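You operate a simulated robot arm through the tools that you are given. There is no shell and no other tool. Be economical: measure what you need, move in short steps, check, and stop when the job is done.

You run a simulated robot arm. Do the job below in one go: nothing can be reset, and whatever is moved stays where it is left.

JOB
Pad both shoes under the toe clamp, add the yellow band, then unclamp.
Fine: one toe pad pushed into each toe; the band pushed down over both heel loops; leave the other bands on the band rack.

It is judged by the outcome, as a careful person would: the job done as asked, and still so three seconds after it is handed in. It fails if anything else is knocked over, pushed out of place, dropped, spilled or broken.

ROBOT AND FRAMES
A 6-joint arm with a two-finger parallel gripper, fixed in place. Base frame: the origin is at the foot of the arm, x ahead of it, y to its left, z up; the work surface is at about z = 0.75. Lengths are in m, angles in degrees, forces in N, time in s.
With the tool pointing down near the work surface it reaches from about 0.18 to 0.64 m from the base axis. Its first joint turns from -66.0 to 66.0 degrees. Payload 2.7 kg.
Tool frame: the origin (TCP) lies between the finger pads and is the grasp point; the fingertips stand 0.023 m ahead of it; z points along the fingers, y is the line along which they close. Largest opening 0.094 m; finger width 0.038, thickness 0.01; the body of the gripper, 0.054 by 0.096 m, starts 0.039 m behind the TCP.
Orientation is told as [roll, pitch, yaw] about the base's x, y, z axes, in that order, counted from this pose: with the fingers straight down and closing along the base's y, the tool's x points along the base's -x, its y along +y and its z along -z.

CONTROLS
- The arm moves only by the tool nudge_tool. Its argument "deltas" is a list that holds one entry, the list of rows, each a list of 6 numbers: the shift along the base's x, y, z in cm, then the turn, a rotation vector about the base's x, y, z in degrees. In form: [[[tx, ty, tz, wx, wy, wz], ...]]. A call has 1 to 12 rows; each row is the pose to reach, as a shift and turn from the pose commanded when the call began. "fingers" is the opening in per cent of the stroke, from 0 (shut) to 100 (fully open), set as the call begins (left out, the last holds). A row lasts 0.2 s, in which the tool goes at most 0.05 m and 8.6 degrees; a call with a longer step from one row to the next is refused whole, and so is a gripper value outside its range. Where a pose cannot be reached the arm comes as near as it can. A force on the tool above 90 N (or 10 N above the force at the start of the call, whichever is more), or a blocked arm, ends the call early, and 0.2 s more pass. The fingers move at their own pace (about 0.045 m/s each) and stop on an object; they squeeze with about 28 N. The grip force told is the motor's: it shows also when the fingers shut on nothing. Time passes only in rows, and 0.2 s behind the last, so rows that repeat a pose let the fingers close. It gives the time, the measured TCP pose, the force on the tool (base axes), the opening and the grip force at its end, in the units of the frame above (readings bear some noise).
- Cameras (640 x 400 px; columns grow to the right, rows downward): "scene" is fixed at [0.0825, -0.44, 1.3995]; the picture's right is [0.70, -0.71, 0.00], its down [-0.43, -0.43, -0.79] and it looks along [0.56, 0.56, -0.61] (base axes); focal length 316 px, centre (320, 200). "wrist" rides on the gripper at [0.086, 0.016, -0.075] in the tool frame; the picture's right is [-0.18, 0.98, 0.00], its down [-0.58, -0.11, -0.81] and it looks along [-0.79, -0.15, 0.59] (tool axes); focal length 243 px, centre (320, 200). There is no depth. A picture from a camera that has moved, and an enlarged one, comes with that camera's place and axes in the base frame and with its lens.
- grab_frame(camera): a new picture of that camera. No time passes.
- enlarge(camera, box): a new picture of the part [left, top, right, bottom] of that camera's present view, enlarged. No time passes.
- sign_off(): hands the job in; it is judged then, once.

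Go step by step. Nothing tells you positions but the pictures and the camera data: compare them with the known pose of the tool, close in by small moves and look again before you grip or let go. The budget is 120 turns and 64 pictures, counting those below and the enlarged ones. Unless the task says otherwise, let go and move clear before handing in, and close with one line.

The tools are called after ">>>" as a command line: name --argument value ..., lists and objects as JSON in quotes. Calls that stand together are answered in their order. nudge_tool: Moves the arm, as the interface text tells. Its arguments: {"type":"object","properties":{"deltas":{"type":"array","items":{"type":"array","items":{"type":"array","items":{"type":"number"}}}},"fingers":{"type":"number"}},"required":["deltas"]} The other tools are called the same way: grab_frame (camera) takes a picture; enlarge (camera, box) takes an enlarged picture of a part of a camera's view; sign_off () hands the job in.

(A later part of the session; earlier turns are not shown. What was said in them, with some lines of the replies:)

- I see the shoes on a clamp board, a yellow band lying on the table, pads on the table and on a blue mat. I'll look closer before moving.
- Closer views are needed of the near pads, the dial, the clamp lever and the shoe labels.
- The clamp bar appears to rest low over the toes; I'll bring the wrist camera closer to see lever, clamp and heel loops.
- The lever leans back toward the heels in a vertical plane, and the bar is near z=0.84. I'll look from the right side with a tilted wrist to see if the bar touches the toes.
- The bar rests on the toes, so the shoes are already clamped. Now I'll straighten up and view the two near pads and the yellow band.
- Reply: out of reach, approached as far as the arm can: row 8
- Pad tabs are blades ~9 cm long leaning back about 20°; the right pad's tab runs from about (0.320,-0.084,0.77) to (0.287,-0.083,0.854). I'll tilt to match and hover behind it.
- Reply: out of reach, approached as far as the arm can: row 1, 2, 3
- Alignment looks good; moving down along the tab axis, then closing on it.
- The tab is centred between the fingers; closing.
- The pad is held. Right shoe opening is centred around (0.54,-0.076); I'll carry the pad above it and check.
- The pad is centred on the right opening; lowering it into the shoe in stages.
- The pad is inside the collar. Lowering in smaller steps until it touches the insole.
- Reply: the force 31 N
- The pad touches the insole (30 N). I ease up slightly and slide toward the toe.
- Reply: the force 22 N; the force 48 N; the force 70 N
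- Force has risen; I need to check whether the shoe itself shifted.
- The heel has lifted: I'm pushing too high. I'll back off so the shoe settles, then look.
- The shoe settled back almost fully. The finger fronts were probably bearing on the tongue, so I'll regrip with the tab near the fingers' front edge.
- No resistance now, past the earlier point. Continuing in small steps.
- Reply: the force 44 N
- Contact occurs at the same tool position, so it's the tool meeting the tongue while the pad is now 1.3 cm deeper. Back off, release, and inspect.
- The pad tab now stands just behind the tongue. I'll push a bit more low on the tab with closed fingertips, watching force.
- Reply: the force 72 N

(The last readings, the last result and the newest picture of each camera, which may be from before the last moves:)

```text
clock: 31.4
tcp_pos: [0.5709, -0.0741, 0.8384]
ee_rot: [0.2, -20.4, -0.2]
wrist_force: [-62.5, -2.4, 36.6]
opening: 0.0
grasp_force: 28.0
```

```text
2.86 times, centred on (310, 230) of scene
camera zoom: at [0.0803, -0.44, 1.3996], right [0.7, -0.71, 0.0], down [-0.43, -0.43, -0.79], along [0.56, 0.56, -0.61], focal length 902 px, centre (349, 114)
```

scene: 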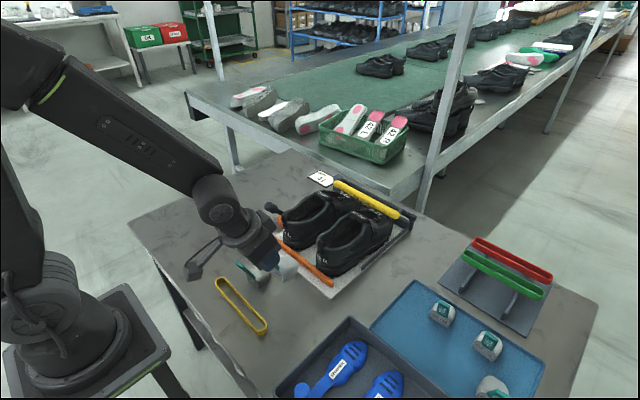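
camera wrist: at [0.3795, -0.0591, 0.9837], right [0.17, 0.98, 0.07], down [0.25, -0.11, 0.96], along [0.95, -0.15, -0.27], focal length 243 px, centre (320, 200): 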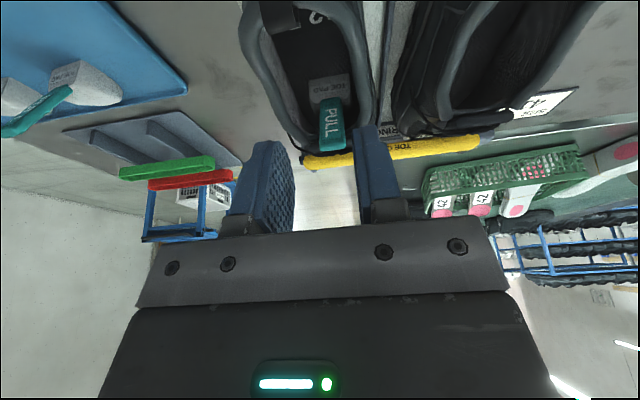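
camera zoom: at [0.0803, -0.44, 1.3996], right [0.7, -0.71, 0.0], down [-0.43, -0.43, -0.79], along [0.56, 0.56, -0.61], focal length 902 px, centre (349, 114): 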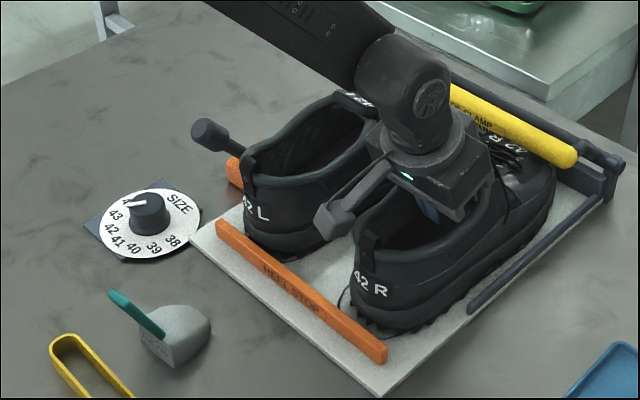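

The push met firm resistance (60 N) after a further few mm, so the right pad is seated. Retracting and going to the left pad.

>>> nudge_tool --deltas '[[[-1, 0, 0, 0, 0, 0], [-2.5, 0, 1, 0, 0, 0], [-3, 0, 5, 0, 0, 0], [-4, 0, 9.5, 0, 0, 0], [-6, 1, 13.5, 0, 0, 0], [-10, 2, 15, 0, 0, 0], [-14.5, 3, 15, 0, 0, 0]]]'

>>> nudge_tool --deltas '[[[-4, 2, 0, 0, 0, 0], [-8, 4, 0, 0, 0, 0], [-12, 6, -2, 0, 0, 0], [-16, 7, -5, 0, 0, 0], [-16.2, 7, -8.5, 0, 0, 0], [-16.2, 7, -8.5, 0, 0, 0]]]' --fingers 100

>>> grab_frame --camera "wrist"

>>> enlarge --camera "scene" --box '[260, 160, 420, 290]'

```text
clock: 33.0
tcp_pos: [0.4301, -0.0444, 0.9885]
ee_rot: [0.0, -21.2, 0.0]
wrist_force: [-0.7, 0.5, -0.5]
opening: 0.0002
grasp_force: 27.9
```

```text
refused: row 4 steps farther than a row can; nothing moved
```

```text
22 pictures are left
camera wrist: at [0.3238, -0.0281, 1.0273], right [0.17, 0.98, 0.07], down [0.25, -0.11, 0.96], along [0.95, -0.15, -0.27], focal length 243 px, centre (320, 200)
```

wrist: 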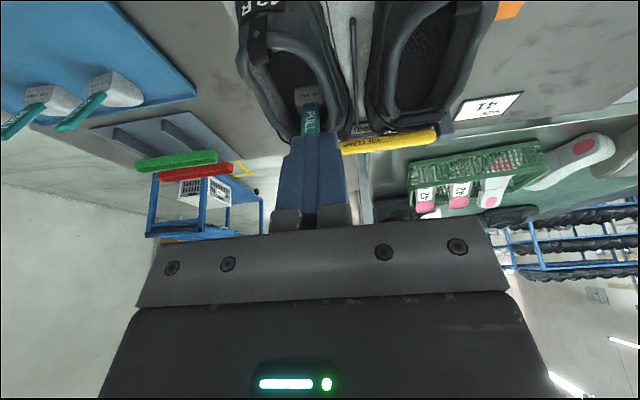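

```text
3.08 times, centred on (340, 225) of scene
camera zoom: at [0.0825, -0.44, 1.3995], right [0.7, -0.71, 0.0], down [-0.43, -0.43, -0.79], along [0.56, 0.56, -0.61], focal length 972 px, centre (258, 123)
```

zoom: 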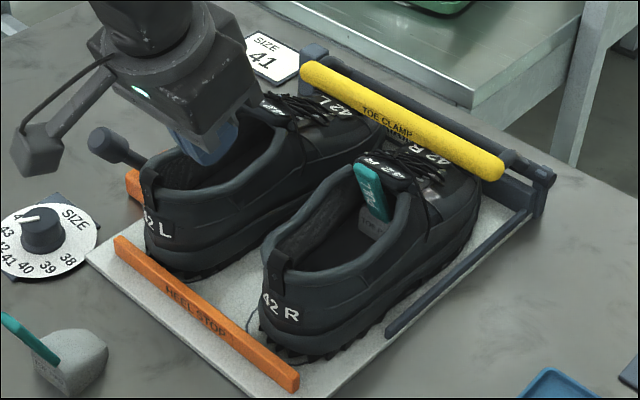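

The right pad sits behind the tongue, but the right shoe's heel has crept about 1 cm forward and slightly right. I'll nudge it back with closed fingers inside the heel.

>>> nudge_tool --deltas '[[[2, -0.8, 0, 0, 7.2, 0], [4, -1.6, 0, 0, 14.4, 0], [6, -2.4, 0, 0, 21.6, 0], [8, -3.2, 0, 0, 28.8, 0], [9.7, -3.9, 0, 0, 36, 0], [9.7, -3.9, -4, 0, 36, 0], [9.7, -3.9, -8, 0, 36, 0], [9.7, -3.9, -11, 0, 36, 0], [9.7, -3.9, -13, 0, 36, 0]]]' --fingers 0

>>> enlarge --camera "scene" --box '[260, 160, 420, 290]'

```text
clock: 35.0
tcp_pos: [0.5278, -0.0833, 0.8573]
ee_rot: [0.0, 15.0, 0.0]
wrist_force: [0.9, 0.6, 0.8]
opening: 0.0
grasp_force: 28.2
```

```text
3.08 times, centred on (340, 225) of scene
camera zoom: at [0.0825, -0.44, 1.3995], right [0.7, -0.71, 0.0], down [-0.43, -0.43, -0.79], along [0.56, 0.56, -0.61], focal length 972 px, centre (258, 123)
```

zoom: 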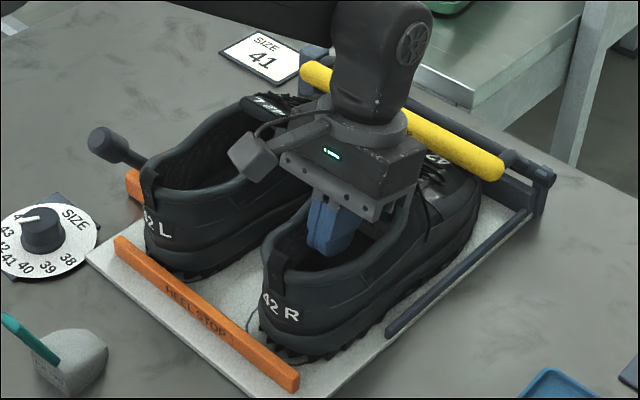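

>>> nudge_tool --deltas '[[[-0.6, 0, -0.6, 0, 0, 0], [-1.0, 0, -1.0, 0, 0, 0], [-1.4, 0.1, -1.0, 0, 0, 0]]]'

>>> nudge_tool --deltas '[[[-0.4, 0.1, 0, 0, 0, 0], [-0.8, 0.2, 0, 0, 0, 0]]]'

```text
clock: 35.8
tcp_pos: [0.5132, -0.0821, 0.8464]
ee_rot: [0.1, 15.0, 0.0]
wrist_force: [0.0, 0.0, 0.1]
opening: 0.0
grasp_force: 28.7
```

```text
clock: 36.4
tcp_pos: [0.5063, -0.0794, 0.8479]
ee_rot: [0.0, 14.9, 0.0]
wrist_force: [-1.2, 0.1, -1.1]
opening: 0.0
grasp_force: 28.0
```

>>> nudge_tool --deltas '[[[-0.4, 0.1, 0, 0, 0, 0], [-0.8, 0.2, 0, 0, 0, 0]]]'

>>> nudge_tool --deltas '[[[-0.3, 0, 0, 0, 0, 0], [-0.5, 0.1, 0, 0, 0, 0]]]'

>>> enlarge --camera "scene" --box '[260, 160, 420, 290]'

```text
clock: 37.0
tcp_pos: [0.4981, -0.0774, 0.8477]
ee_rot: [0.0, 14.9, 0.0]
wrist_force: [-0.1, -0.5, 0.4]
opening: 0.0
grasp_force: 28.5
```

```text
clock: 37.6
tcp_pos: [0.4939, -0.0776, 0.8484]
ee_rot: [0.1, 15.0, 0.0]
wrist_force: [1.6, 0.3, 0.9]
opening: 0.0001
grasp_force: 27.9
```

```text
3.08 times, centred on (340, 225) of scene
camera zoom: at [0.0825, -0.44, 1.3995], right [0.7, -0.71, 0.0], down [-0.43, -0.43, -0.79], along [0.56, 0.56, -0.61], focal length 972 px, centre (258, 123)
```

zoom: 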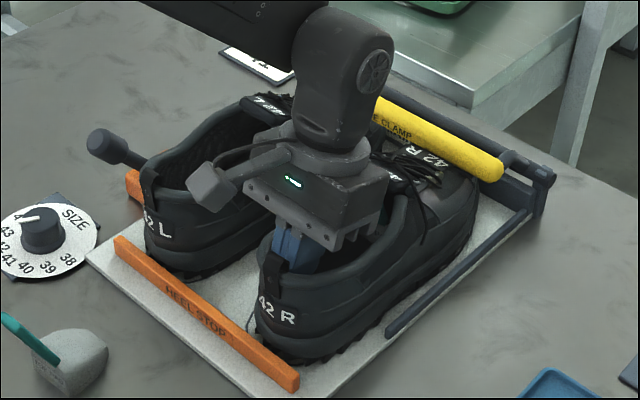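

The shoe slides easily. Continuing a little further back and left.

>>> nudge_tool --deltas '[[[-0.3, 0.4, 0, 0, 0, 0], [-0.6, 0.8, 0, 0, 0, 0], [-0.7, 1.2, 0, 0, 0, 0], [-0.7, 1.5, 0, 0, 0, 0]]]'

>>> enlarge --camera "scene" --box '[260, 160, 420, 290]'

```text
clock: 38.6
tcp_pos: [0.4856, -0.0624, 0.8467]
ee_rot: [0.0, 14.9, 0.0]
wrist_force: [0.5, 0.8, 0.1]
opening: 0.0
grasp_force: 27.7
```

```text
3.08 times, centred on (340, 225) of scene
camera zoom: at [0.0825, -0.44, 1.3995], right [0.7, -0.71, 0.0], down [-0.43, -0.43, -0.79], along [0.56, 0.56, -0.61], focal length 972 px, centre (258, 123)
```

zoom: 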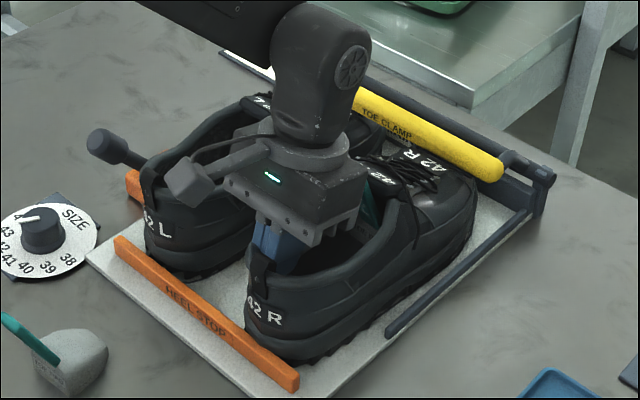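

The shoe is back at its place. Withdrawing and moving to the left pad.

>>> nudge_tool --deltas '[[[0.8, -0.6, 0, 0, 0, 0], [0.8, -0.6, 4, 0, 0, 0], [0.8, -0.6, 8, 0, 0, 0], [0.8, -0.6, 12, 0, 0, 0], [-2, 0, 13, 0, -7, 0], [-6, 1.5, 13, 0, -14, 0], [-10, 3, 13, 0, -21, 0], [-14, 5, 13, 0, -28, 0], [-17.5, 7, 12, 0, -36, 0], [-21, 8.5, 10, 0, -36, 0], [-21.7, 8.7, 5.7, 0, -36, 0]]]' --fingers 0

>>> nudge_tool --deltas '[[[0, 0, 0, 0, 0, 0], [0, 0, 0, 0, 0, 0], [0, 0, 0, 0, 0, 0], [0, 0, 0, 0, 0, 0]]]' --fingers 100

>>> grab_frame --camera "wrist"

```text
clock: 41.0
tcp_pos: [0.3144, 0.0172, 0.9538]
ee_rot: [0.1, -21.0, -0.1]
wrist_force: [-0.2, -0.1, 0.1]
opening: 0.0002
grasp_force: 28.1
out of reach, approached as far as the arm can: row 10, 11
```

```text
clock: 42.0
tcp_pos: [0.3153, 0.0149, 0.9558]
ee_rot: [0.1, -20.9, -0.1]
wrist_force: [0.9, 0.3, -0.1]
opening: 0.0867
grasp_force: 0.1
```

```text
17 pictures are left
camera wrist: at [0.2082, 0.0314, 0.9936], right [0.17, 0.98, 0.07], down [0.26, -0.11, 0.96], along [0.95, -0.15, -0.27], focal length 243 px, centre (320, 200)
```

wrist: 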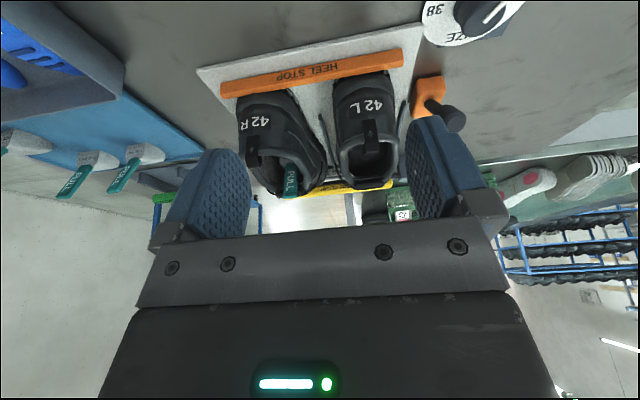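

The arm stopped short at an inner reach limit. I'll test a small move to learn the commanded base pose, then come straight down over the tab.

>>> nudge_tool --deltas '[[[0, 0.5, -1.5, 0, 0, 0], [0, 1.0, -3, 0, 0, 0]]]'

```text
clock: 42.6
tcp_pos: [0.3283, 0.0219, 0.9368]
ee_rot: [0.2, -20.7, -0.1]
wrist_force: [-0.1, -0.3, 0.1]
opening: 0.0939
grasp_force: 0.0
out of reach, approached as far as the arm can: row 1, 2
```

>>> nudge_tool --deltas '[[[2, 0, 0, 0, 0, 0], [3.5, 0, 0, 0, 0, 0], [3.5, 0, 0, 0, 0, 0]]]'

```text
clock: 43.4
tcp_pos: [0.3638, 0.0238, 0.9365]
ee_rot: [0.0, -21.1, 0.0]
wrist_force: [-0.5, 0.2, -0.4]
opening: 0.094
grasp_force: 0.1
```

>>> nudge_tool --deltas '[[[-1, 0.2, 0, 0, 7, 0], [-2.5, 0.3, 0, 0, 14, 0], [-4.5, 0.3, 0, 0, 21, 0], [-6.4, 0.3, -1.5, 0, 21, 0], [-6.4, 0.3, -3, 0, 21, 0]]]'

>>> nudge_tool --deltas '[[[0, 0, 0, 0, -7, 0], [0, 0, 0, 0, -14, 0], [0, 0, 0, 0, -21, 0]]]'

```text
clock: 44.6
tcp_pos: [0.2986, 0.0259, 0.9069]
ee_rot: [0.0, -0.2, -0.1]
wrist_force: [0.2, -0.2, 0.0]
opening: 0.0941
grasp_force: 0.0
```

```text
clock: 45.4
tcp_pos: [0.3253, 0.0103, 0.9295]
ee_rot: [0.7, -20.2, -0.1]
wrist_force: [1.2, -0.1, 0.0]
opening: 0.0937
grasp_force: 0.1
out of reach, approached as far as the arm can: row 3
```

Tilt of about 14° is reachable here; I'll use that and take a look.

>>> nudge_tool --deltas '[[[0, 0.5, 0, 0, 6.5, 0], [-1.3, 1.0, -1.5, 0, 6.5, 0], [-2.6, 1.5, -3, 0, 6.5, 0], [-2.6, 1.5, -3, 0, 6.5, 0]]]'

>>> grab_frame --camera "wrist"

```text
clock: 46.4
tcp_pos: [0.3042, 0.0221, 0.908]
ee_rot: [0.0, -14.5, 0.0]
wrist_force: [-0.3, -0.5, 0.3]
opening: 0.0941
grasp_force: 0.0
out of reach, approached as far as the arm can: row 3, 4
```

```text
16 pictures are left
camera wrist: at [0.203, 0.0376, 0.9582], right [0.18, 0.98, 0.05], down [0.36, -0.11, 0.93], along [0.92, -0.15, -0.37], focal length 243 px, centre (320, 200)
```

wrist: 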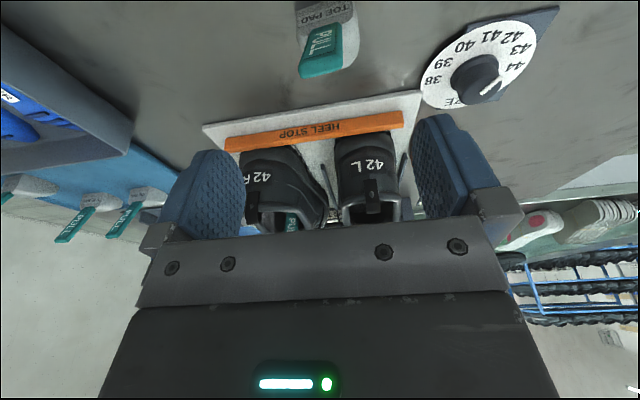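

The left tab is at about y=0.027, nearly unyawed. Descending over it and gripping.

>>> nudge_tool --deltas '[[[-0.2, 0.3, -2.5, 0, 0, 0], [-0.3, 0.5, -5, 0, 0, 0], [-0.4, 0.5, -7.6, 0, 0, 0], [-0.4, 0.5, -7.6, 0, 0, 0]]]'

>>> grab_frame --camera "wrist"

```text
clock: 47.4
tcp_pos: [0.3211, 0.0227, 0.8893]
ee_rot: [0.1, -14.3, -0.1]
wrist_force: [-0.3, -0.4, -0.5]
opening: 0.094
grasp_force: 0.1
out of reach, approached as far as the arm can: row 1, 2, 3, 4
```

```text
15 pictures are left
camera wrist: at [0.2194, 0.039, 0.9407], right [0.18, 0.98, 0.05], down [0.36, -0.11, 0.92], along [0.91, -0.15, -0.38], focal length 243 px, centre (320, 200)
```

wrist: 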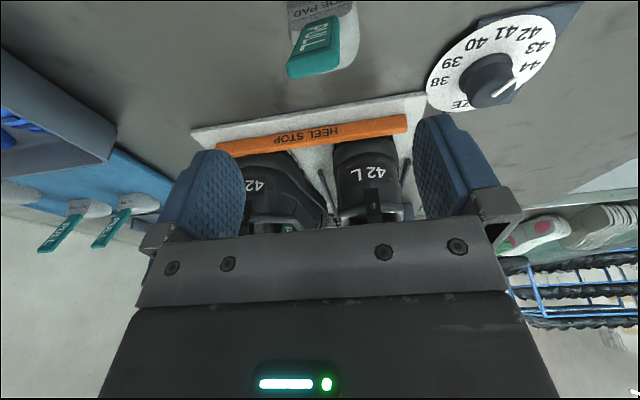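

Tilted poses aren't reachable here, so I'll grip this tab with a vertical tool, the tab toward the fingers' front edge.

>>> nudge_tool --deltas '[[[0, 0.2, 1, 0, 7.2, 0], [-1, 0.4, 1, 0, 14.3, 0], [-3.4, 0.4, 1, 0, 14.3, 0], [-3.4, 0.4, 1, 0, 14.3, 0]]]'

>>> nudge_tool --deltas '[[[0, 0, -2, 0, 0, 0], [0, 0, -4.5, 0, 0, 0], [0, 0, -6.8, 0, 0, 0], [0, 0, -6.8, 0, 0, 0]]]'

```text
clock: 48.4
tcp_pos: [0.2859, 0.0285, 0.8998]
ee_rot: [-0.1, -0.3, -0.1]
wrist_force: [0.6, 0.6, -0.9]
opening: 0.0939
grasp_force: 0.0
out of reach, approached as far as the arm can: row 1
```

```text
clock: 49.4
tcp_pos: [0.2869, 0.028, 0.8323]
ee_rot: [0.0, -0.2, 0.1]
wrist_force: [-0.8, 0.3, 0.0]
opening: 0.0939
grasp_force: 0.0
```

>>> nudge_tool --deltas '[[[0, 0, 0, 0, 0, 0], [0, 0, 0, 0, 0, 0], [0, 0, 0, 0, 0, 0], [0, 0, 0, 0, 0, 0], [0, 0, 0, 0, 0, 0], [0, 0, 0, 0, 0, 0]]]' --fingers 0

>>> nudge_tool --deltas '[[[0, 0, 2, 0, 0, 0], [0, 0, 5, 0, 0, 0], [0, 0, 9, 0, 0, 0], [0, 0, 13, 0, 0, 0], [1, 0, 17, 0, 0, 0]]]'

>>> grab_frame --camera "wrist"

```text
clock: 50.8
tcp_pos: [0.2859, 0.0275, 0.8318]
ee_rot: [0.0, -0.2, 0.0]
wrist_force: [0.1, 1.2, 2.5]
opening: 0.0232
grasp_force: 28.2
```

```text
clock: 52.0
tcp_pos: [0.2967, 0.0269, 1.002]
ee_rot: [0.0, -0.2, -0.1]
wrist_force: [-0.5, -0.6, -0.6]
opening: 0.0236
grasp_force: 28.1
```

```text
14 pictures are left
camera wrist: at [0.2105, 0.0433, 1.0766], right [0.19, 0.98, 0.0], down [0.58, -0.11, 0.81], along [0.79, -0.15, -0.59], focal length 243 px, centre (320, 200)
```

wrist: 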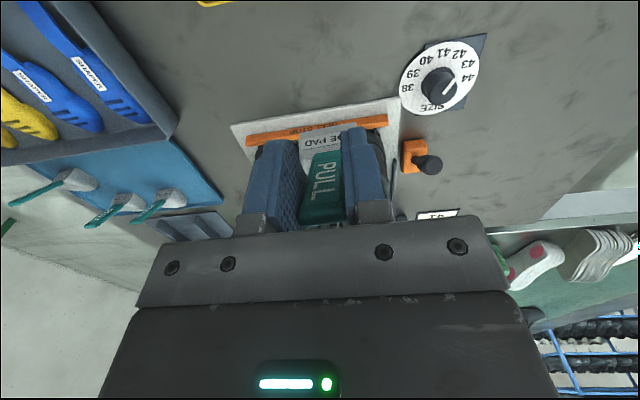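

The left pad is held. Moving above the left shoe, then down to just above the heel loop height.

>>> nudge_tool --deltas '[[[4, 0.6, 0, 0, 0, 0], [8, 1.2, 0, 0, 0, 0], [12, 1.8, 0, 0, 0, 0], [16, 2.4, 0, 0, 0, 0], [18.0, 2.5, 0, 0, 0, 0], [18.0, 2.5, -4, 0, 0, 0], [18.0, 2.5, -7, 0, 0, 0], [18.0, 2.5, -9.8, 0, 0, 0], [18.0, 2.5, -9.8, 0, 0, 0]]]'

>>> enlarge --camera "scene" --box '[240, 150, 400, 280]'

```text
clock: 54.0
tcp_pos: [0.4784, 0.0539, 0.904]
ee_rot: [0.0, -0.3, 0.1]
wrist_force: [-0.3, -0.3, -0.7]
opening: 0.0237
grasp_force: 27.8
```

```text
3.08 times, centred on (320, 215) of scene
camera zoom: at [0.0825, -0.44, 1.3995], right [0.7, -0.71, 0.0], down [-0.43, -0.43, -0.79], along [0.56, 0.56, -0.61], focal length 972 px, centre (320, 154)
```

zoom: 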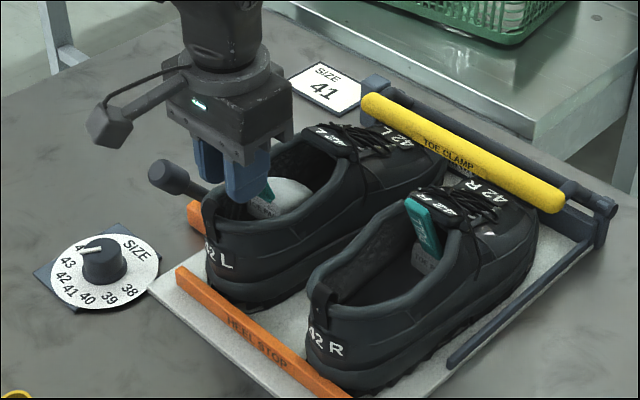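

Clear on all sides. Moving diagonally forward-down onto the insole, then sliding toward the toe.

>>> nudge_tool --deltas '[[[1.0, 0, -0.8, 0, 0, 0], [2.0, 0, -1.8, 0, 0, 0], [3.2, 0, -2.9, 0, 0, 0], [3.8, 0, -3.5, 0, 0, 0]]]'

>>> nudge_tool --deltas '[[[1, 0, 0, 0, 0, 0], [2, 0, -0.1, 0, 0, 0], [3, 0, -0.1, 0, 0, 0]]]'

```text
clock: 55.0
tcp_pos: [0.5161, 0.0511, 0.8685]
ee_rot: [0.0, -0.3, 0.1]
wrist_force: [0.5, -0.4, 0.0]
opening: 0.0237
grasp_force: 28.5
```

```text
clock: 55.8
tcp_pos: [0.5462, 0.0519, 0.8686]
ee_rot: [-0.1, -0.3, 0.0]
wrist_force: [0.0, -0.3, 0.1]
opening: 0.0238
grasp_force: 27.8
```

>>> nudge_tool --deltas '[[[0.5, 0, 0, 0, 0, 0], [1.0, 0, 0, 0, 0, 0]]]'

>>> nudge_tool --deltas '[[[0.3, 0, 0, 0, 0, 0], [0.6, 0, 0, 0, 0, 0]]]'

```text
clock: 56.4
tcp_pos: [0.556, 0.0534, 0.8672]
ee_rot: [0.0, -0.3, -0.1]
wrist_force: [-0.1, 0.1, -1.6]
opening: 0.0234
grasp_force: 28.4
```

```text
clock: 57.0
tcp_pos: [0.5619, 0.0524, 0.8682]
ee_rot: [0.0, -0.3, 0.0]
wrist_force: [-2.6, 0.1, -0.1]
opening: 0.0237
grasp_force: 28.5
```

>>> nudge_tool --deltas '[[[0.2, 0, 0, 0, 0, 0], [0.4, 0, 0, 0, 0, 0]]]'

```text
clock: 57.6
tcp_pos: [0.5652, 0.0529, 0.8681]
ee_rot: [0.0, -0.3, 0.0]
wrist_force: [-3.0, -0.3, 1.3]
opening: 0.0233
grasp_force: 28.6
```

>>> nudge_tool --deltas '[[[0.2, 0, 0, 0, 0, 0], [0.5, 0, 0, 0, 0, 0]]]'

```text
clock: 58.2
tcp_pos: [0.5695, 0.0526, 0.8687]
ee_rot: [0.0, -0.2, 0.0]
wrist_force: [-21.2, 0.7, 13.2]
opening: 0.0235
grasp_force: 28.4
```

Contact at the same place as before. Backing off slightly, releasing, rising, then finishing with a low push using closed fingertips.

>>> nudge_tool --deltas '[[[-0.3, 0, -0.1, 0, 0, 0], [-0.4, 0, -0.3, 0, 0, 0]]]'

>>> nudge_tool --deltas '[[[0, 0, 0, 0, 0, 0], [0, 0, 0, 0, 0, 0], [-0.5, 0, 2, 0, 0, 0], [-1, 0, 5, 0, 0, 0], [-3, 0, 9, 0, 0, 0], [-6, 0, 9, 0, 0, 0], [-8, 0, 9, 0, 0, 0]]]' --fingers 36

>>> nudge_tool --deltas '[[[1.5, 0, 0, 0, -7, 0], [3, 0, 0, 0, -14, 0], [5.5, 0, 0, 0, -21, 0], [5.7, 0, -3.5, 0, -21, 0], [5.7, 0, -7, 0, -21, 0], [5.7, 0, -10.5, 0, -21, 0], [5.7, 0, -11.7, 0, -21, 0]]]' --fingers 0

>>> enlarge --camera "scene" --box '[240, 150, 400, 280]'

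```text
clock: 58.8
tcp_pos: [0.568, 0.0519, 0.8679]
ee_rot: [-0.1, -0.8, 0.0]
wrist_force: [-6.8, 2.3, 20.5]
opening: 0.0236
grasp_force: 27.8
```

```text
clock: 60.4
tcp_pos: [0.4875, 0.0518, 0.9546]
ee_rot: [0.0, -0.3, -0.1]
wrist_force: [0.1, 0.2, -0.3]
opening: 0.0338
grasp_force: 0.2
```

```text
clock: 62.0
tcp_pos: [0.542, 0.0531, 0.8365]
ee_rot: [0.0, -21.1, -0.2]
wrist_force: [-0.6, 0.0, -0.3]
opening: 0.0001
grasp_force: 27.8
```

```text
3.08 times, centred on (320, 215) of scene
camera zoom: at [0.0825, -0.44, 1.3995], right [0.7, -0.71, 0.0], down [-0.43, -0.43, -0.79], along [0.56, 0.56, -0.61], focal length 972 px, centre (320, 154)
```

zoom: 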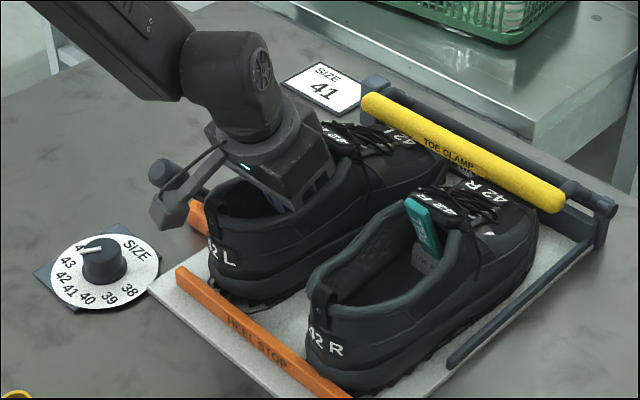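

>>> nudge_tool --deltas '[[[0.8, 0, 0, 0, 0, 0], [1.6, 0, 0, 0, 0, 0], [2.2, 0, 0, 0, 0, 0]]]'

>>> nudge_tool --deltas '[[[0.2, 0, 0, 0, 0, 0], [0.5, 0, 0, 0, 0, 0]]]'

```text
clock: 62.8
tcp_pos: [0.5631, 0.052, 0.8361]
ee_rot: [-0.1, -20.8, 0.0]
wrist_force: [-24.4, 2.6, 8.7]
opening: 0.0001
grasp_force: 27.7
```

```text
clock: 63.4
tcp_pos: [0.5634, 0.0523, 0.8358]
ee_rot: [-0.4, -20.2, -0.1]
wrist_force: [-77.6, 7.7, 39.6]
opening: 0.0
grasp_force: 28.1
```

Firm resistance: the left pad is seated. Withdrawing and looking at both shoes and heel loops.

>>> nudge_tool --deltas '[[[-1.2, 0, 0, 0, 0, 0], [-2.8, 0, 1, 0, 0, 0], [-3, 0, 5, 0, 0, 0], [-3.5, 0, 9.5, 0, 0, 0], [-4, 0, 14, 0, 0, 0], [-7, -1.5, 15, 0, 7, 0], [-10, -3.5, 15, 0, 14, 0], [-13, -5.5, 15, 0, 21, 0], [-14.5, -6.4, 13, 0, 21, 0], [-14.5, -6.4, 13, 0, 21, 0]]]'

>>> nudge_tool --deltas '[[[0, 0, 0, 0, 0, 0], [0, 0, 0, 0, 0, 0], [0, 0, 0, 0, 0, 0], [0, 0, 0, 0, 0, 0]]]' --fingers 100

>>> grab_frame --camera "wrist"

>>> enlarge --camera "scene" --box '[240, 160, 400, 290]'

```text
clock: 65.6
tcp_pos: [0.4265, -0.0108, 0.9676]
ee_rot: [0.0, -0.2, 0.0]
wrist_force: [-0.5, -0.1, -0.2]
opening: 0.0
grasp_force: 28.2
```

```text
clock: 66.6
tcp_pos: [0.4258, -0.0096, 0.9691]
ee_rot: [0.1, -0.3, 0.0]
wrist_force: [0.3, 0.5, 0.5]
opening: 0.0863
grasp_force: 0.1
```

```text
11 pictures are left
camera wrist: at [0.3398, 0.0048, 1.0423], right [0.18, 0.98, 0.0], down [0.58, -0.11, 0.81], along [0.8, -0.15, -0.59], focal length 243 px, centre (320, 200)
```

wrist: 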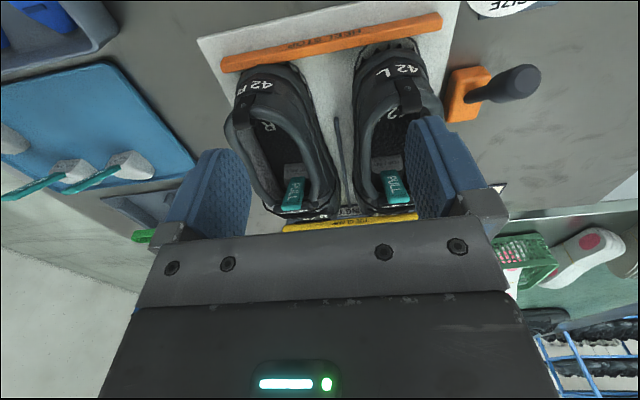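

```text
3.08 times, centred on (320, 225) of scene
camera zoom: at [0.0825, -0.44, 1.3995], right [0.7, -0.71, 0.0], down [-0.43, -0.43, -0.79], along [0.56, 0.56, -0.61], focal length 972 px, centre (320, 123)
```

zoom: 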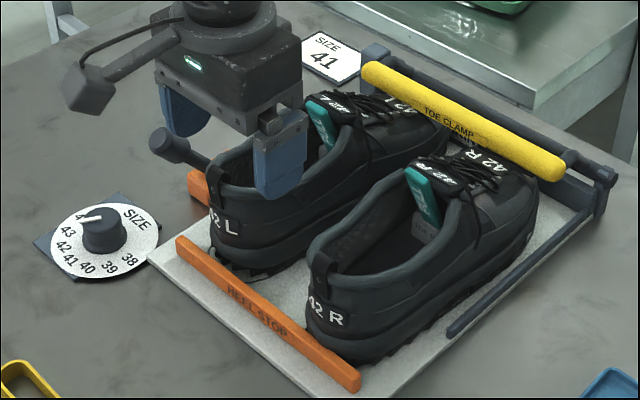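

Both pads sit in the toes. I need a closer look at the heel loops to aim the band.

>>> enlarge --camera "wrist" --box '[215, 10, 455, 160]'

```text
2.67 times, centred on (335, 85) of wrist
camera zoom: at [0.3398, 0.0048, 1.0423], right [0.18, 0.98, 0.0], down [0.58, -0.11, 0.81], along [0.8, -0.15, -0.59], focal length 647 px, centre (280, 507)
```

zoom: 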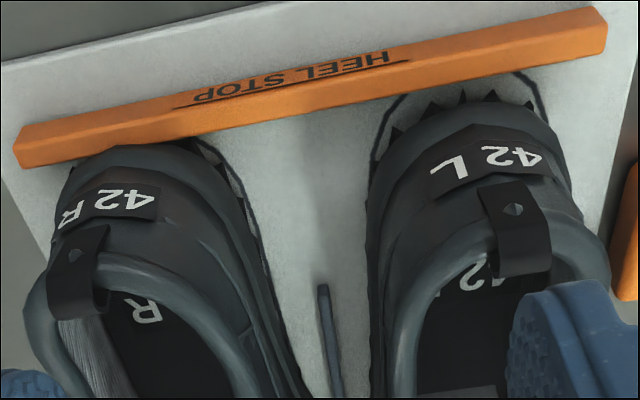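

The right shoe sits ~7 mm further back/right than originally. Since it slides easily I'll nudge its heel forward slightly from behind.

>>> nudge_tool --deltas '[[[-1.5, -3.5, 0, 0, 0, 0], [-3, -7.5, 0, 0, 0, 0], [-3.2, -8.2, -4, 0, 0, 0], [-3.2, -8.2, -8, 0, 0, 0], [-3.2, -8.2, -12.3, 0, 0, 0], [-3.2, -8.2, -12.3, 0, 0, 0]]]' --fingers 0

>>> nudge_tool --deltas '[[[1, 0.1, 0, 0, 0, 0], [2, 0.3, 0, 0, 0, 0], [3, 0.6, 0, 0, 0, 0], [3.8, 1.0, 0, 0, 0, 0]]]'

>>> enlarge --camera "scene" --box '[240, 160, 400, 290]'

```text
clock: 68.0
tcp_pos: [0.3934, -0.0927, 0.8435]
ee_rot: [0.1, -0.3, 0.1]
wrist_force: [-0.2, -0.6, 0.2]
opening: 0.0
grasp_force: 27.9
```

```text
clock: 69.0
tcp_pos: [0.4311, -0.0824, 0.8455]
ee_rot: [0.0, -0.3, 0.0]
wrist_force: [-1.8, 0.3, 0.5]
opening: 0.0
grasp_force: 27.7
```

```text
3.08 times, centred on (320, 225) of scene
camera zoom: at [0.0824, -0.44, 1.3995], right [0.7, -0.71, 0.0], down [-0.43, -0.43, -0.79], along [0.56, 0.56, -0.61], focal length 972 px, centre (320, 123)
```

zoom: 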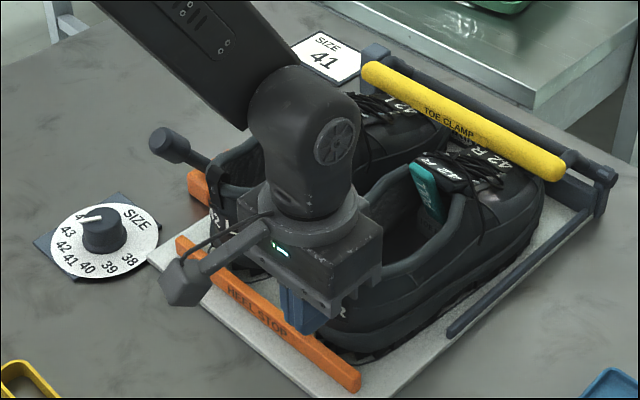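

Nudged. Backing off to the same viewpoint as before to re-measure the heel loops.

>>> nudge_tool --deltas '[[[-2, -0.2, 0, 0, 0, 0], [-4, -0.3, 2, 0, 0, 0], [-4, 0, 6.5, 0, 0, 0], [-4, 2, 10.5, 0, 0, 0], [-3, 5, 12.3, 0, 0, 0], [-0.5, 7.2, 12.3, 0, 0, 0], [-0.5, 7.2, 12.3, 0, 0, 0], [-0.5, 7.2, 12.3, 0, 0, 0], [-0.5, 7.2, 12.3, 0, 0, 0]]]' --fingers 100

>>> enlarge --camera "wrist" --box '[215, 10, 455, 160]'

```text
clock: 71.0
tcp_pos: [0.4262, -0.0118, 0.9682]
ee_rot: [0.0, -0.3, 0.0]
wrist_force: [0.6, 0.0, 0.6]
opening: 0.0939
grasp_force: 0.1
```

```text
2.67 times, centred on (335, 85) of wrist
camera zoom: at [0.3401, 0.0042, 1.0425], right [0.18, 0.98, 0.0], down [0.58, -0.11, 0.81], along [0.8, -0.15, -0.59], focal length 647 px, centre (280, 507)
```

zoom: 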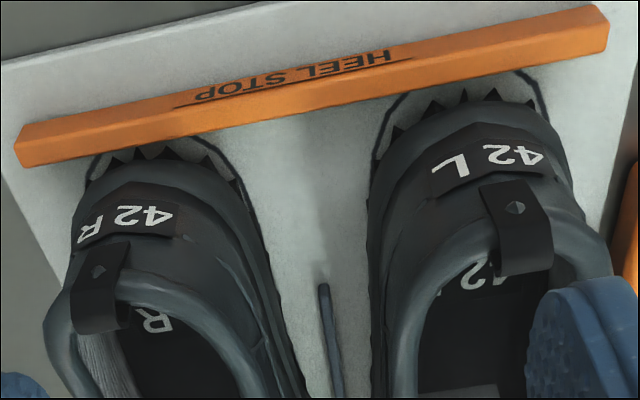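

The right shoe is back within its outline. Loops are near (0.455,-0.075) and (0.462,0.055), top ~0.867. Now turning the gripper 90° and moving over the yellow band.

>>> nudge_tool --deltas '[[[-1, 0.1, 0, 0, 0, 8.2], [-2.5, 0.2, 0, 0, 0, 16.4], [-4, 0.3, 0, 0, 0, 24.6], [-5.5, 0.4, 0, 0, 0, 32.8], [-7, 0.6, 0, 0, 0, 41], [-8.5, 0.8, 0, 0, 0, 49.2], [-10, 1, 0, 0, 0, 57.4], [-11.5, 1, 0, 0, 0, 65.6], [-13, 1, 0, 0, 0, 73.8], [-14.5, 1, 0, 0, 0, 82], [-16.5, 1, 0, 0, 0, 90]]]' --fingers 60

>>> nudge_tool --deltas '[[[0, 0, -4, 0, 0, 0], [0, 0, -8, 0, 0, 0], [0, 0, -12, 0, 0, 0], [0, 0, -14, 0, 0, 0], [0, 0, -14, 0, 0, 0]]]'

>>> grab_frame --camera "wrist"

```text
clock: 73.4
tcp_pos: [0.261, -0.002, 0.9686]
ee_rot: [0.0, -0.3, 90.1]
wrist_force: [0.0, 0.0, 0.5]
opening: 0.0564
grasp_force: 0.0
```

```text
clock: 74.6
tcp_pos: [0.2621, -0.0009, 0.827]
ee_rot: [0.1, -0.3, 90.0]
wrist_force: [-0.7, 0.5, -0.2]
opening: 0.0562
grasp_force: 0.2
```

```text
6 pictures are left
camera wrist: at [0.2463, -0.0883, 0.9016], right [-0.98, 0.18, 0.0], down [0.11, 0.58, 0.81], along [0.15, 0.8, -0.59], focal length 243 px, centre (320, 200)
```

wrist: 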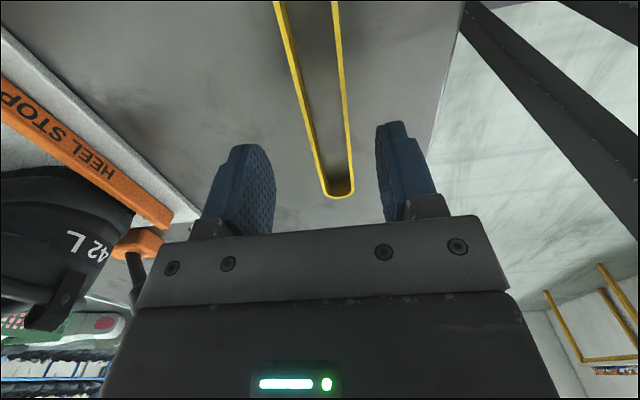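

The band lies centred between the fingers (center about x 0.26, y −0.001). Descending and gripping it.

>>> nudge_tool --deltas '[[[-0.1, 0, -2.5, 0, 0, 0], [-0.1, 0, -4.2, 0, 0, 0], [-0.1, 0, -5.0, 0, 0, 0], [-0.1, 0, -5.0, 0, 0, 0]]]'

>>> nudge_tool --deltas '[[[0, 0, 0, 0, 0, 0], [0, 0, 0, 0, 0, 0], [0, 0, 0, 0, 0, 0], [0, 0, 0, 0, 0, 0]]]' --fingers 0

```text
clock: 75.6
tcp_pos: [0.2609, -0.0006, 0.7772]
ee_rot: [0.0, -0.4, 90.0]
wrist_force: [0.2, -0.2, 0.7]
opening: 0.0564
grasp_force: 0.0
```

```text
clock: 76.6
tcp_pos: [0.2607, -0.0006, 0.7783]
ee_rot: [0.0, -0.3, 90.0]
wrist_force: [-1.2, -0.9, 0.3]
opening: 0.0276
grasp_force: 28.0
```

Gripped (2.8 cm). Lifting and carrying it above the heel loops with a slight −3° turn.

>>> nudge_tool --deltas '[[[0, 0, 3, 0, 0, 0], [0, 0, 7, 0, 0, 0], [0, 0, 11, 0, 0, 0], [1, 0, 15.5, 0, 0, 0], [5, -0.2, 17, 0, 0, -1], [9, -0.4, 17, 0, 0, -2], [13, -0.6, 17, 0, 0, -3.3], [17, -0.8, 17, 0, 0, -3.3], [19.8, -0.9, 16, 0, 0, -3.3], [19.8, -0.9, 15, 0, 0, -3.3], [19.8, -0.9, 15, 0, 0, -3.3]]]'

>>> enlarge --camera "scene" --box '[240, 160, 400, 290]'

```text
clock: 79.0
tcp_pos: [0.4578, -0.0103, 0.9278]
ee_rot: [-0.1, -0.3, 86.7]
wrist_force: [-0.8, 0.2, -1.3]
opening: 0.0277
grasp_force: 27.9
```

```text
3.08 times, centred on (320, 225) of scene
camera zoom: at [0.0825, -0.44, 1.3995], right [0.7, -0.71, 0.0], down [-0.43, -0.43, -0.79], along [0.56, 0.56, -0.61], focal length 972 px, centre (320, 123)
```

zoom: 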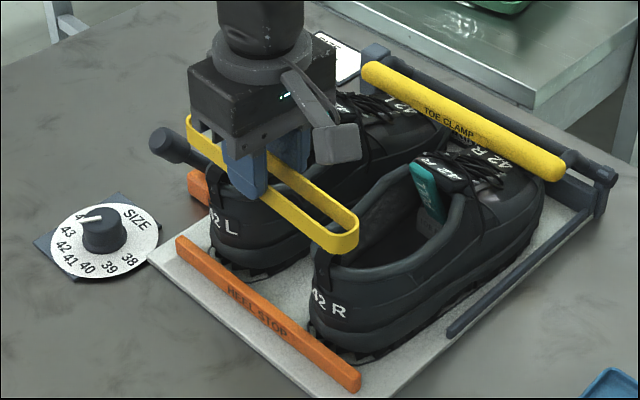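

The band is lined up above both loops. Lowering it slowly while watching the force.

>>> nudge_tool --deltas '[[[0, 0, -1, 0, 0, 0], [0, 0, -2, 0, 0, 0], [0, 0, -2.8, 0, 0, 0], [0, 0, -3.3, 0, 0, 0]]]'

>>> nudge_tool --deltas '[[[0, 0, -0.4, 0, 0, 0], [0, 0, -0.8, 0, 0, 0]]]'

```text
clock: 80.0
tcp_pos: [0.4591, -0.0103, 0.8941]
ee_rot: [0.0, -0.3, 86.7]
wrist_force: [2.7, -0.8, 1.8]
opening: 0.0274
grasp_force: 27.8
```

```text
clock: 80.6
tcp_pos: [0.4585, -0.0106, 0.8872]
ee_rot: [0.0, -0.3, 86.6]
wrist_force: [1.8, 0.6, 2.2]
opening: 0.0275
grasp_force: 28.2
```

>>> enlarge --camera "scene" --box '[260, 190, 360, 270]'

```text
5.00 times, centred on (310, 230) of scene
camera zoom: at [0.0825, -0.44, 1.3995], right [0.7, -0.71, 0.0], down [-0.43, -0.43, -0.79], along [0.56, 0.56, -0.61], focal length 1579 px, centre (370, 50)
```

zoom: 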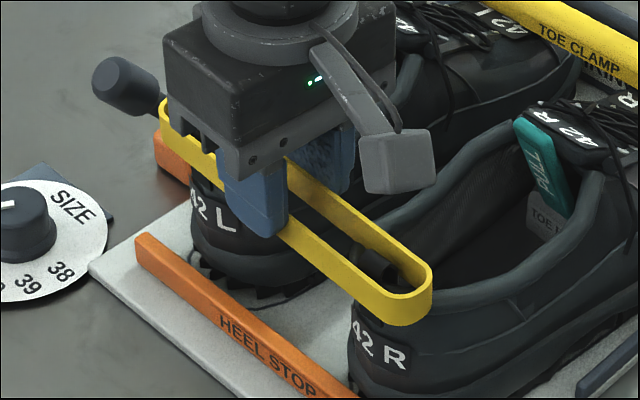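

The right loop pokes up inside the band. Continuing down until it bears on the heel collars.

>>> nudge_tool --deltas '[[[0, 0, -0.4, 0, 0, 0], [0, 0, -0.8, 0, 0, 0]]]'

>>> nudge_tool --deltas '[[[0, 0, -0.3, 0, 0, 0], [0, 0, -0.6, 0, 0, 0]]]'

```text
clock: 81.2
tcp_pos: [0.4599, -0.0091, 0.8798]
ee_rot: [-0.1, -0.2, 86.7]
wrist_force: [2.6, -2.5, 7.4]
opening: 0.0277
grasp_force: 27.8
```

```text
clock: 81.8
tcp_pos: [0.4584, -0.0093, 0.8717]
ee_rot: [0.0, -0.3, 86.8]
wrist_force: [3.3, -2.6, 3.1]
opening: 0.0276
grasp_force: 28.5
```

>>> nudge_tool --deltas '[[[0, 0, -0.3, 0, 0, 0], [0, 0, -0.6, 0, 0, 0]]]'

>>> nudge_tool --deltas '[[[0, 0, -0.3, 0, 0, 0], [0, 0, -0.5, 0, 0, 0]]]'

```text
clock: 82.4
tcp_pos: [0.4584, -0.0108, 0.8655]
ee_rot: [0.0, -0.3, 86.6]
wrist_force: [1.8, -1.0, 3.5]
opening: 0.0275
grasp_force: 28.3
```

```text
clock: 83.0
tcp_pos: [0.4589, -0.01, 0.8625]
ee_rot: [-0.1, -0.4, 86.8]
wrist_force: [1.3, 1.5, 2.8]
opening: 0.0275
grasp_force: 27.7
```

>>> enlarge --camera "scene" --box '[260, 190, 360, 270]'

```text
5.00 times, centred on (310, 230) of scene
camera zoom: at [0.0825, -0.44, 1.3995], right [0.7, -0.71, 0.0], down [-0.43, -0.43, -0.79], along [0.56, 0.56, -0.61], focal length 1579 px, centre (370, 50)
```

zoom: 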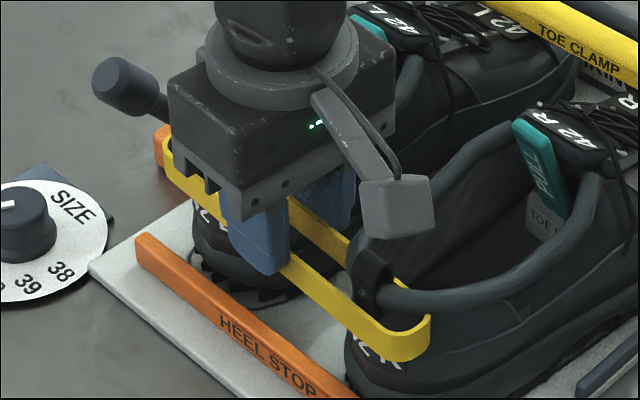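

The band is down around the right loop with the loop standing through it. Releasing, rising straight up and checking both sides.

>>> nudge_tool --deltas '[[[0, 0, 0, 0, 0, 0], [0, 0, 0, 0, 0, 0], [0, 0, 0, 0, 0, 0], [0, 0, 3, 0, 0, 0], [0, 0, 7, 0, 0, 0], [-2, 0, 11, 0, 0, 0], [-6, 2, 13, 0, 0, 0], [-9, 5, 13, 0, 0, 0], [-10, 9, 13, 0, 0, 0], [-10, 13, 13, 0, 0, 0], [-10, 15, 13, 0, 0, 0]]]' --fingers 48

>>> enlarge --camera "scene" --box '[255, 170, 375, 270]'

```text
clock: 85.4
tcp_pos: [0.3569, 0.139, 0.991]
ee_rot: [0.0, -0.2, 86.6]
wrist_force: [0.0, 0.2, 0.4]
opening: 0.0449
grasp_force: 0.0
```

```text
4.00 times, centred on (315, 220) of scene
camera zoom: at [0.0825, -0.44, 1.3995], right [0.7, -0.71, 0.0], down [-0.43, -0.43, -0.79], along [0.56, 0.56, -0.61], focal length 1263 px, centre (340, 120)
```

zoom: 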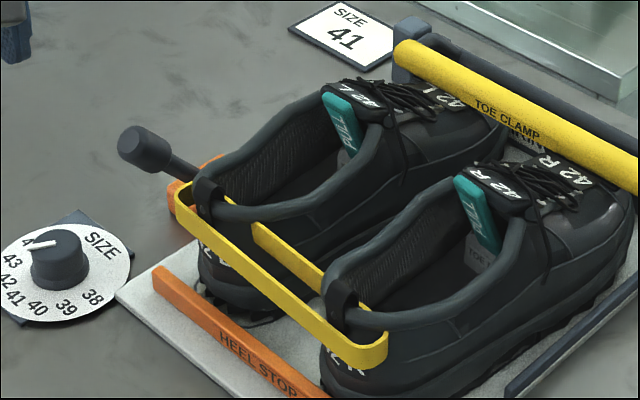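

Band is over both loops and both pads are in. Now unclamping: I'll bring closed fingers behind the lever knob (about 0.465, 0.146, 0.85) and push it forward.

>>> nudge_tool --deltas '[[[2, 0.3, 0, 0, 0, 1], [5, 0.7, -2, 0, 0, 3.4], [5.7, 0.7, -6, 0, 0, 3.4], [5.7, 0.7, -10, 0, 0, 3.4], [5.7, 0.7, -12.6, 0, 0, 3.4], [5.7, 0.7, -12.6, 0, 0, 3.4]]]' --fingers 0

>>> nudge_tool --deltas '[[[1, 0, 0, 0, 0, 0], [2, 0, 0, 0, 0, 0], [3, 0, 0, 0, 0, 0], [4, 0, 0, 0, 0, 0]]]'

```text
clock: 86.8
tcp_pos: [0.4146, 0.1467, 0.8652]
ee_rot: [-0.1, -0.2, 90.1]
wrist_force: [0.3, -0.5, 0.5]
opening: 0.0
grasp_force: 28.1
```

```text
clock: 87.8
tcp_pos: [0.4536, 0.1464, 0.866]
ee_rot: [0.4, -0.2, 90.1]
wrist_force: [-21.3, 0.4, 18.7]
opening: 0.0
grasp_force: 28.0
```

>>> nudge_tool --deltas '[[[0.7, 0, 0, 0, 0, 0], [1.4, 0, 0, 0, 0, 0], [2, 0, 0, 0, 0, 0]]]'

```text
clock: 88.3
tcp_pos: [0.4567, 0.1469, 0.869]
ee_rot: [1.5, 0.1, 90.1]
wrist_force: [-22.7, -1.9, 18.7]
opening: 0.0001
grasp_force: 28.2
stopped in row 2: the force on the tool passed its limit (the readings are from after the stop); the commanded pose is now the measured one
```

The fingertips likely caught the knob's end face, which only pushes along the lever. Backing off and going lower so I push on the lever's underside.

>>> nudge_tool --deltas '[[[-1.5, 0, 0, 0, 0, 0], [-3, 0, 0, 0, 0, 0], [-3.2, 0, -1.5, 0, 0, 0], [-3.2, 0, -3.3, 0, 0, 0], [-3.2, 0, -3.3, 0, 0, 0]]]'

>>> nudge_tool --deltas '[[[1, 0, 0, 0, 0, 0], [2, 0, 0, 0, 0, 0], [3, 0, 0, 0, 0, 0]]]'

```text
clock: 89.5
tcp_pos: [0.4265, 0.1474, 0.8355]
ee_rot: [1.0, 0.0, 90.1]
wrist_force: [0.0, -0.2, 0.7]
opening: 0.0
grasp_force: 28.3
```

```text
clock: 90.3
tcp_pos: [0.4575, 0.1479, 0.8347]
ee_rot: [1.2, 0.0, 90.1]
wrist_force: [-6.2, 1.7, 4.4]
opening: 0.0
grasp_force: 27.4
```

>>> nudge_tool --deltas '[[[0.5, 0, 0.2, 0, 0, 0], [1.0, 0, 0.4, 0, 0, 0]]]'

>>> nudge_tool --deltas '[[[0.5, 0, 0.2, 0, 0, 0], [1.0, 0, 0.4, 0, 0, 0]]]'

```text
clock: 90.9
tcp_pos: [0.4679, 0.1469, 0.8392]
ee_rot: [1.2, 0.1, 90.1]
wrist_force: [-2.5, 0.5, 2.3]
opening: 0.0
grasp_force: 27.7
```

```text
clock: 91.5
tcp_pos: [0.4798, 0.1477, 0.8435]
ee_rot: [1.2, 0.0, 90.0]
wrist_force: [-1.6, 0.8, 1.1]
opening: 0.0
grasp_force: 28.0
```

The lever is turning forward with little force. Continuing over the top.

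>>> nudge_tool --deltas '[[[0.8, 0, 0.5, 0, 0, 0], [1.6, 0, 1.0, 0, 0, 0], [2.4, 0, 1.6, 0, 0, 0], [3.2, 0, 1.9, 0, 0, 0]]]'

>>> nudge_tool --deltas '[[[0.8, 0, 0, 0, 0, 0], [1.6, 0, -0.1, 0, 0, 0], [2.4, 0, -0.4, 0, 0, 0]]]'

```text
clock: 92.5
tcp_pos: [0.5105, 0.1466, 0.8619]
ee_rot: [1.0, 0.0, 90.1]
wrist_force: [-0.2, 0.1, -0.8]
opening: 0.0002
grasp_force: 28.1
```

```text
clock: 93.3
tcp_pos: [0.5338, 0.1489, 0.8582]
ee_rot: [1.0, 0.0, 90.1]
wrist_force: [-0.5, 0.0, 0.1]
opening: 0.0002
grasp_force: 28.1
```

>>> enlarge --camera "scene" --box '[240, 150, 420, 280]'

```text
3.08 times, centred on (330, 215) of scene
camera zoom: at [0.0825, -0.44, 1.3995], right [0.7, -0.71, 0.0], down [-0.43, -0.43, -0.79], along [0.56, 0.56, -0.61], focal length 972 px, centre (289, 154)
```

zoom: 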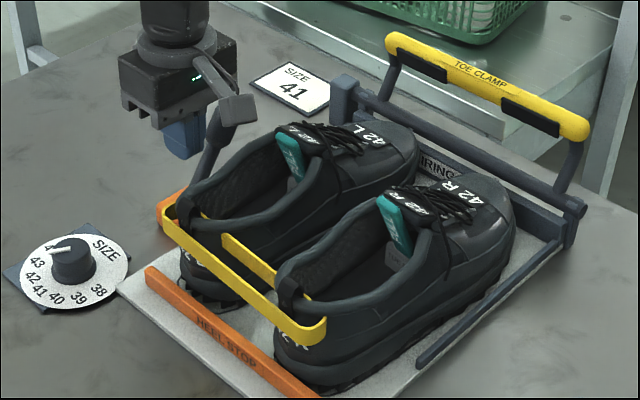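

The clamp bar has swung up off the toes. One gentle further push confirms the lever is at its stop, then I move clear.

>>> nudge_tool --deltas '[[[0.7, 0, -0.2, 0, 0, 0], [1.4, 0, -0.4, 0, 0, 0]]]'

>>> nudge_tool --deltas '[[[0.5, 0, 0, 0, 0, 0], [1.0, 0, 0, 0, 0, 0]]]'

```text
clock: 93.9
tcp_pos: [0.5468, 0.1481, 0.8545]
ee_rot: [1.1, 0.0, 90.1]
wrist_force: [-0.5, -0.9, -0.2]
opening: 0.0
grasp_force: 28.0
```

```text
clock: 94.5
tcp_pos: [0.5581, 0.1479, 0.8543]
ee_rot: [1.3, 0.0, 90.1]
wrist_force: [-3.6, 0.8, 0.2]
opening: 0.0
grasp_force: 28.2
```

>>> nudge_tool --deltas '[[[0.2, 0, 0, 0, 0, 0], [0.5, 0, 0, 0, 0, 0]]]'

```text
clock: 95.1
tcp_pos: [0.5592, 0.1464, 0.8549]
ee_rot: [2.1, 0.3, 90.1]
wrist_force: [-40.6, -2.8, 14.3]
opening: 0.0
grasp_force: 27.8
```

The lever is at its hard stop. Backing away and clearing the area.

>>> nudge_tool --deltas '[[[-1.5, 0, 0, 0, 0, 0], [-4, 0.5, 1, 0, 0, 0], [-5, 1, 5, 0, 0, 0], [-6, 1.5, 9.5, 0, 0, 0], [-9, 2, 13, 0, 0, 0], [-13, 2.5, 15, 0, 0, 0], [-17, 3, 15, 0, 0, 0], [-17, 3, 15, 0, 0, 0]]]'

>>> grab_frame --camera "scene"

```text
clock: 96.9
tcp_pos: [0.3923, 0.1764, 1.0044]
ee_rot: [1.0, 0.1, 90.1]
wrist_force: [-0.7, -1.4, -0.6]
opening: 0.0
grasp_force: 28.4
```

```text
0 pictures are left
```

scene: 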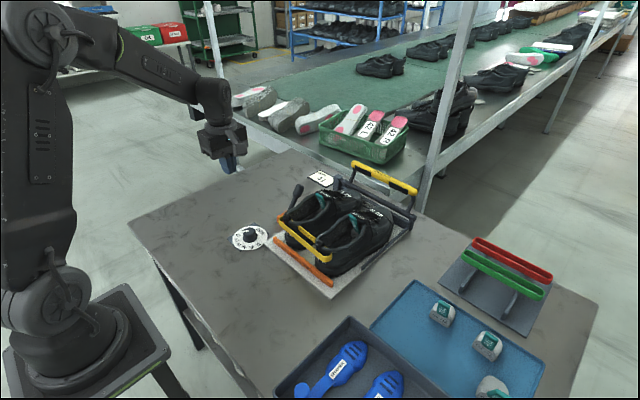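

The last picture shows both pads in the shoes, the yellow band over both heel loops and the clamp raised. The red and green bands are still on the rack, and the arm is clear, so I'm handing in.

>>> sign_off

```text
The job is handed in.
```

The job is handed in: both shoes are padded, the yellow band is over both heel loops, and the toe clamp is open; while padding, the right shoe shifted about 1 cm, and I nudged it back inside its outline.
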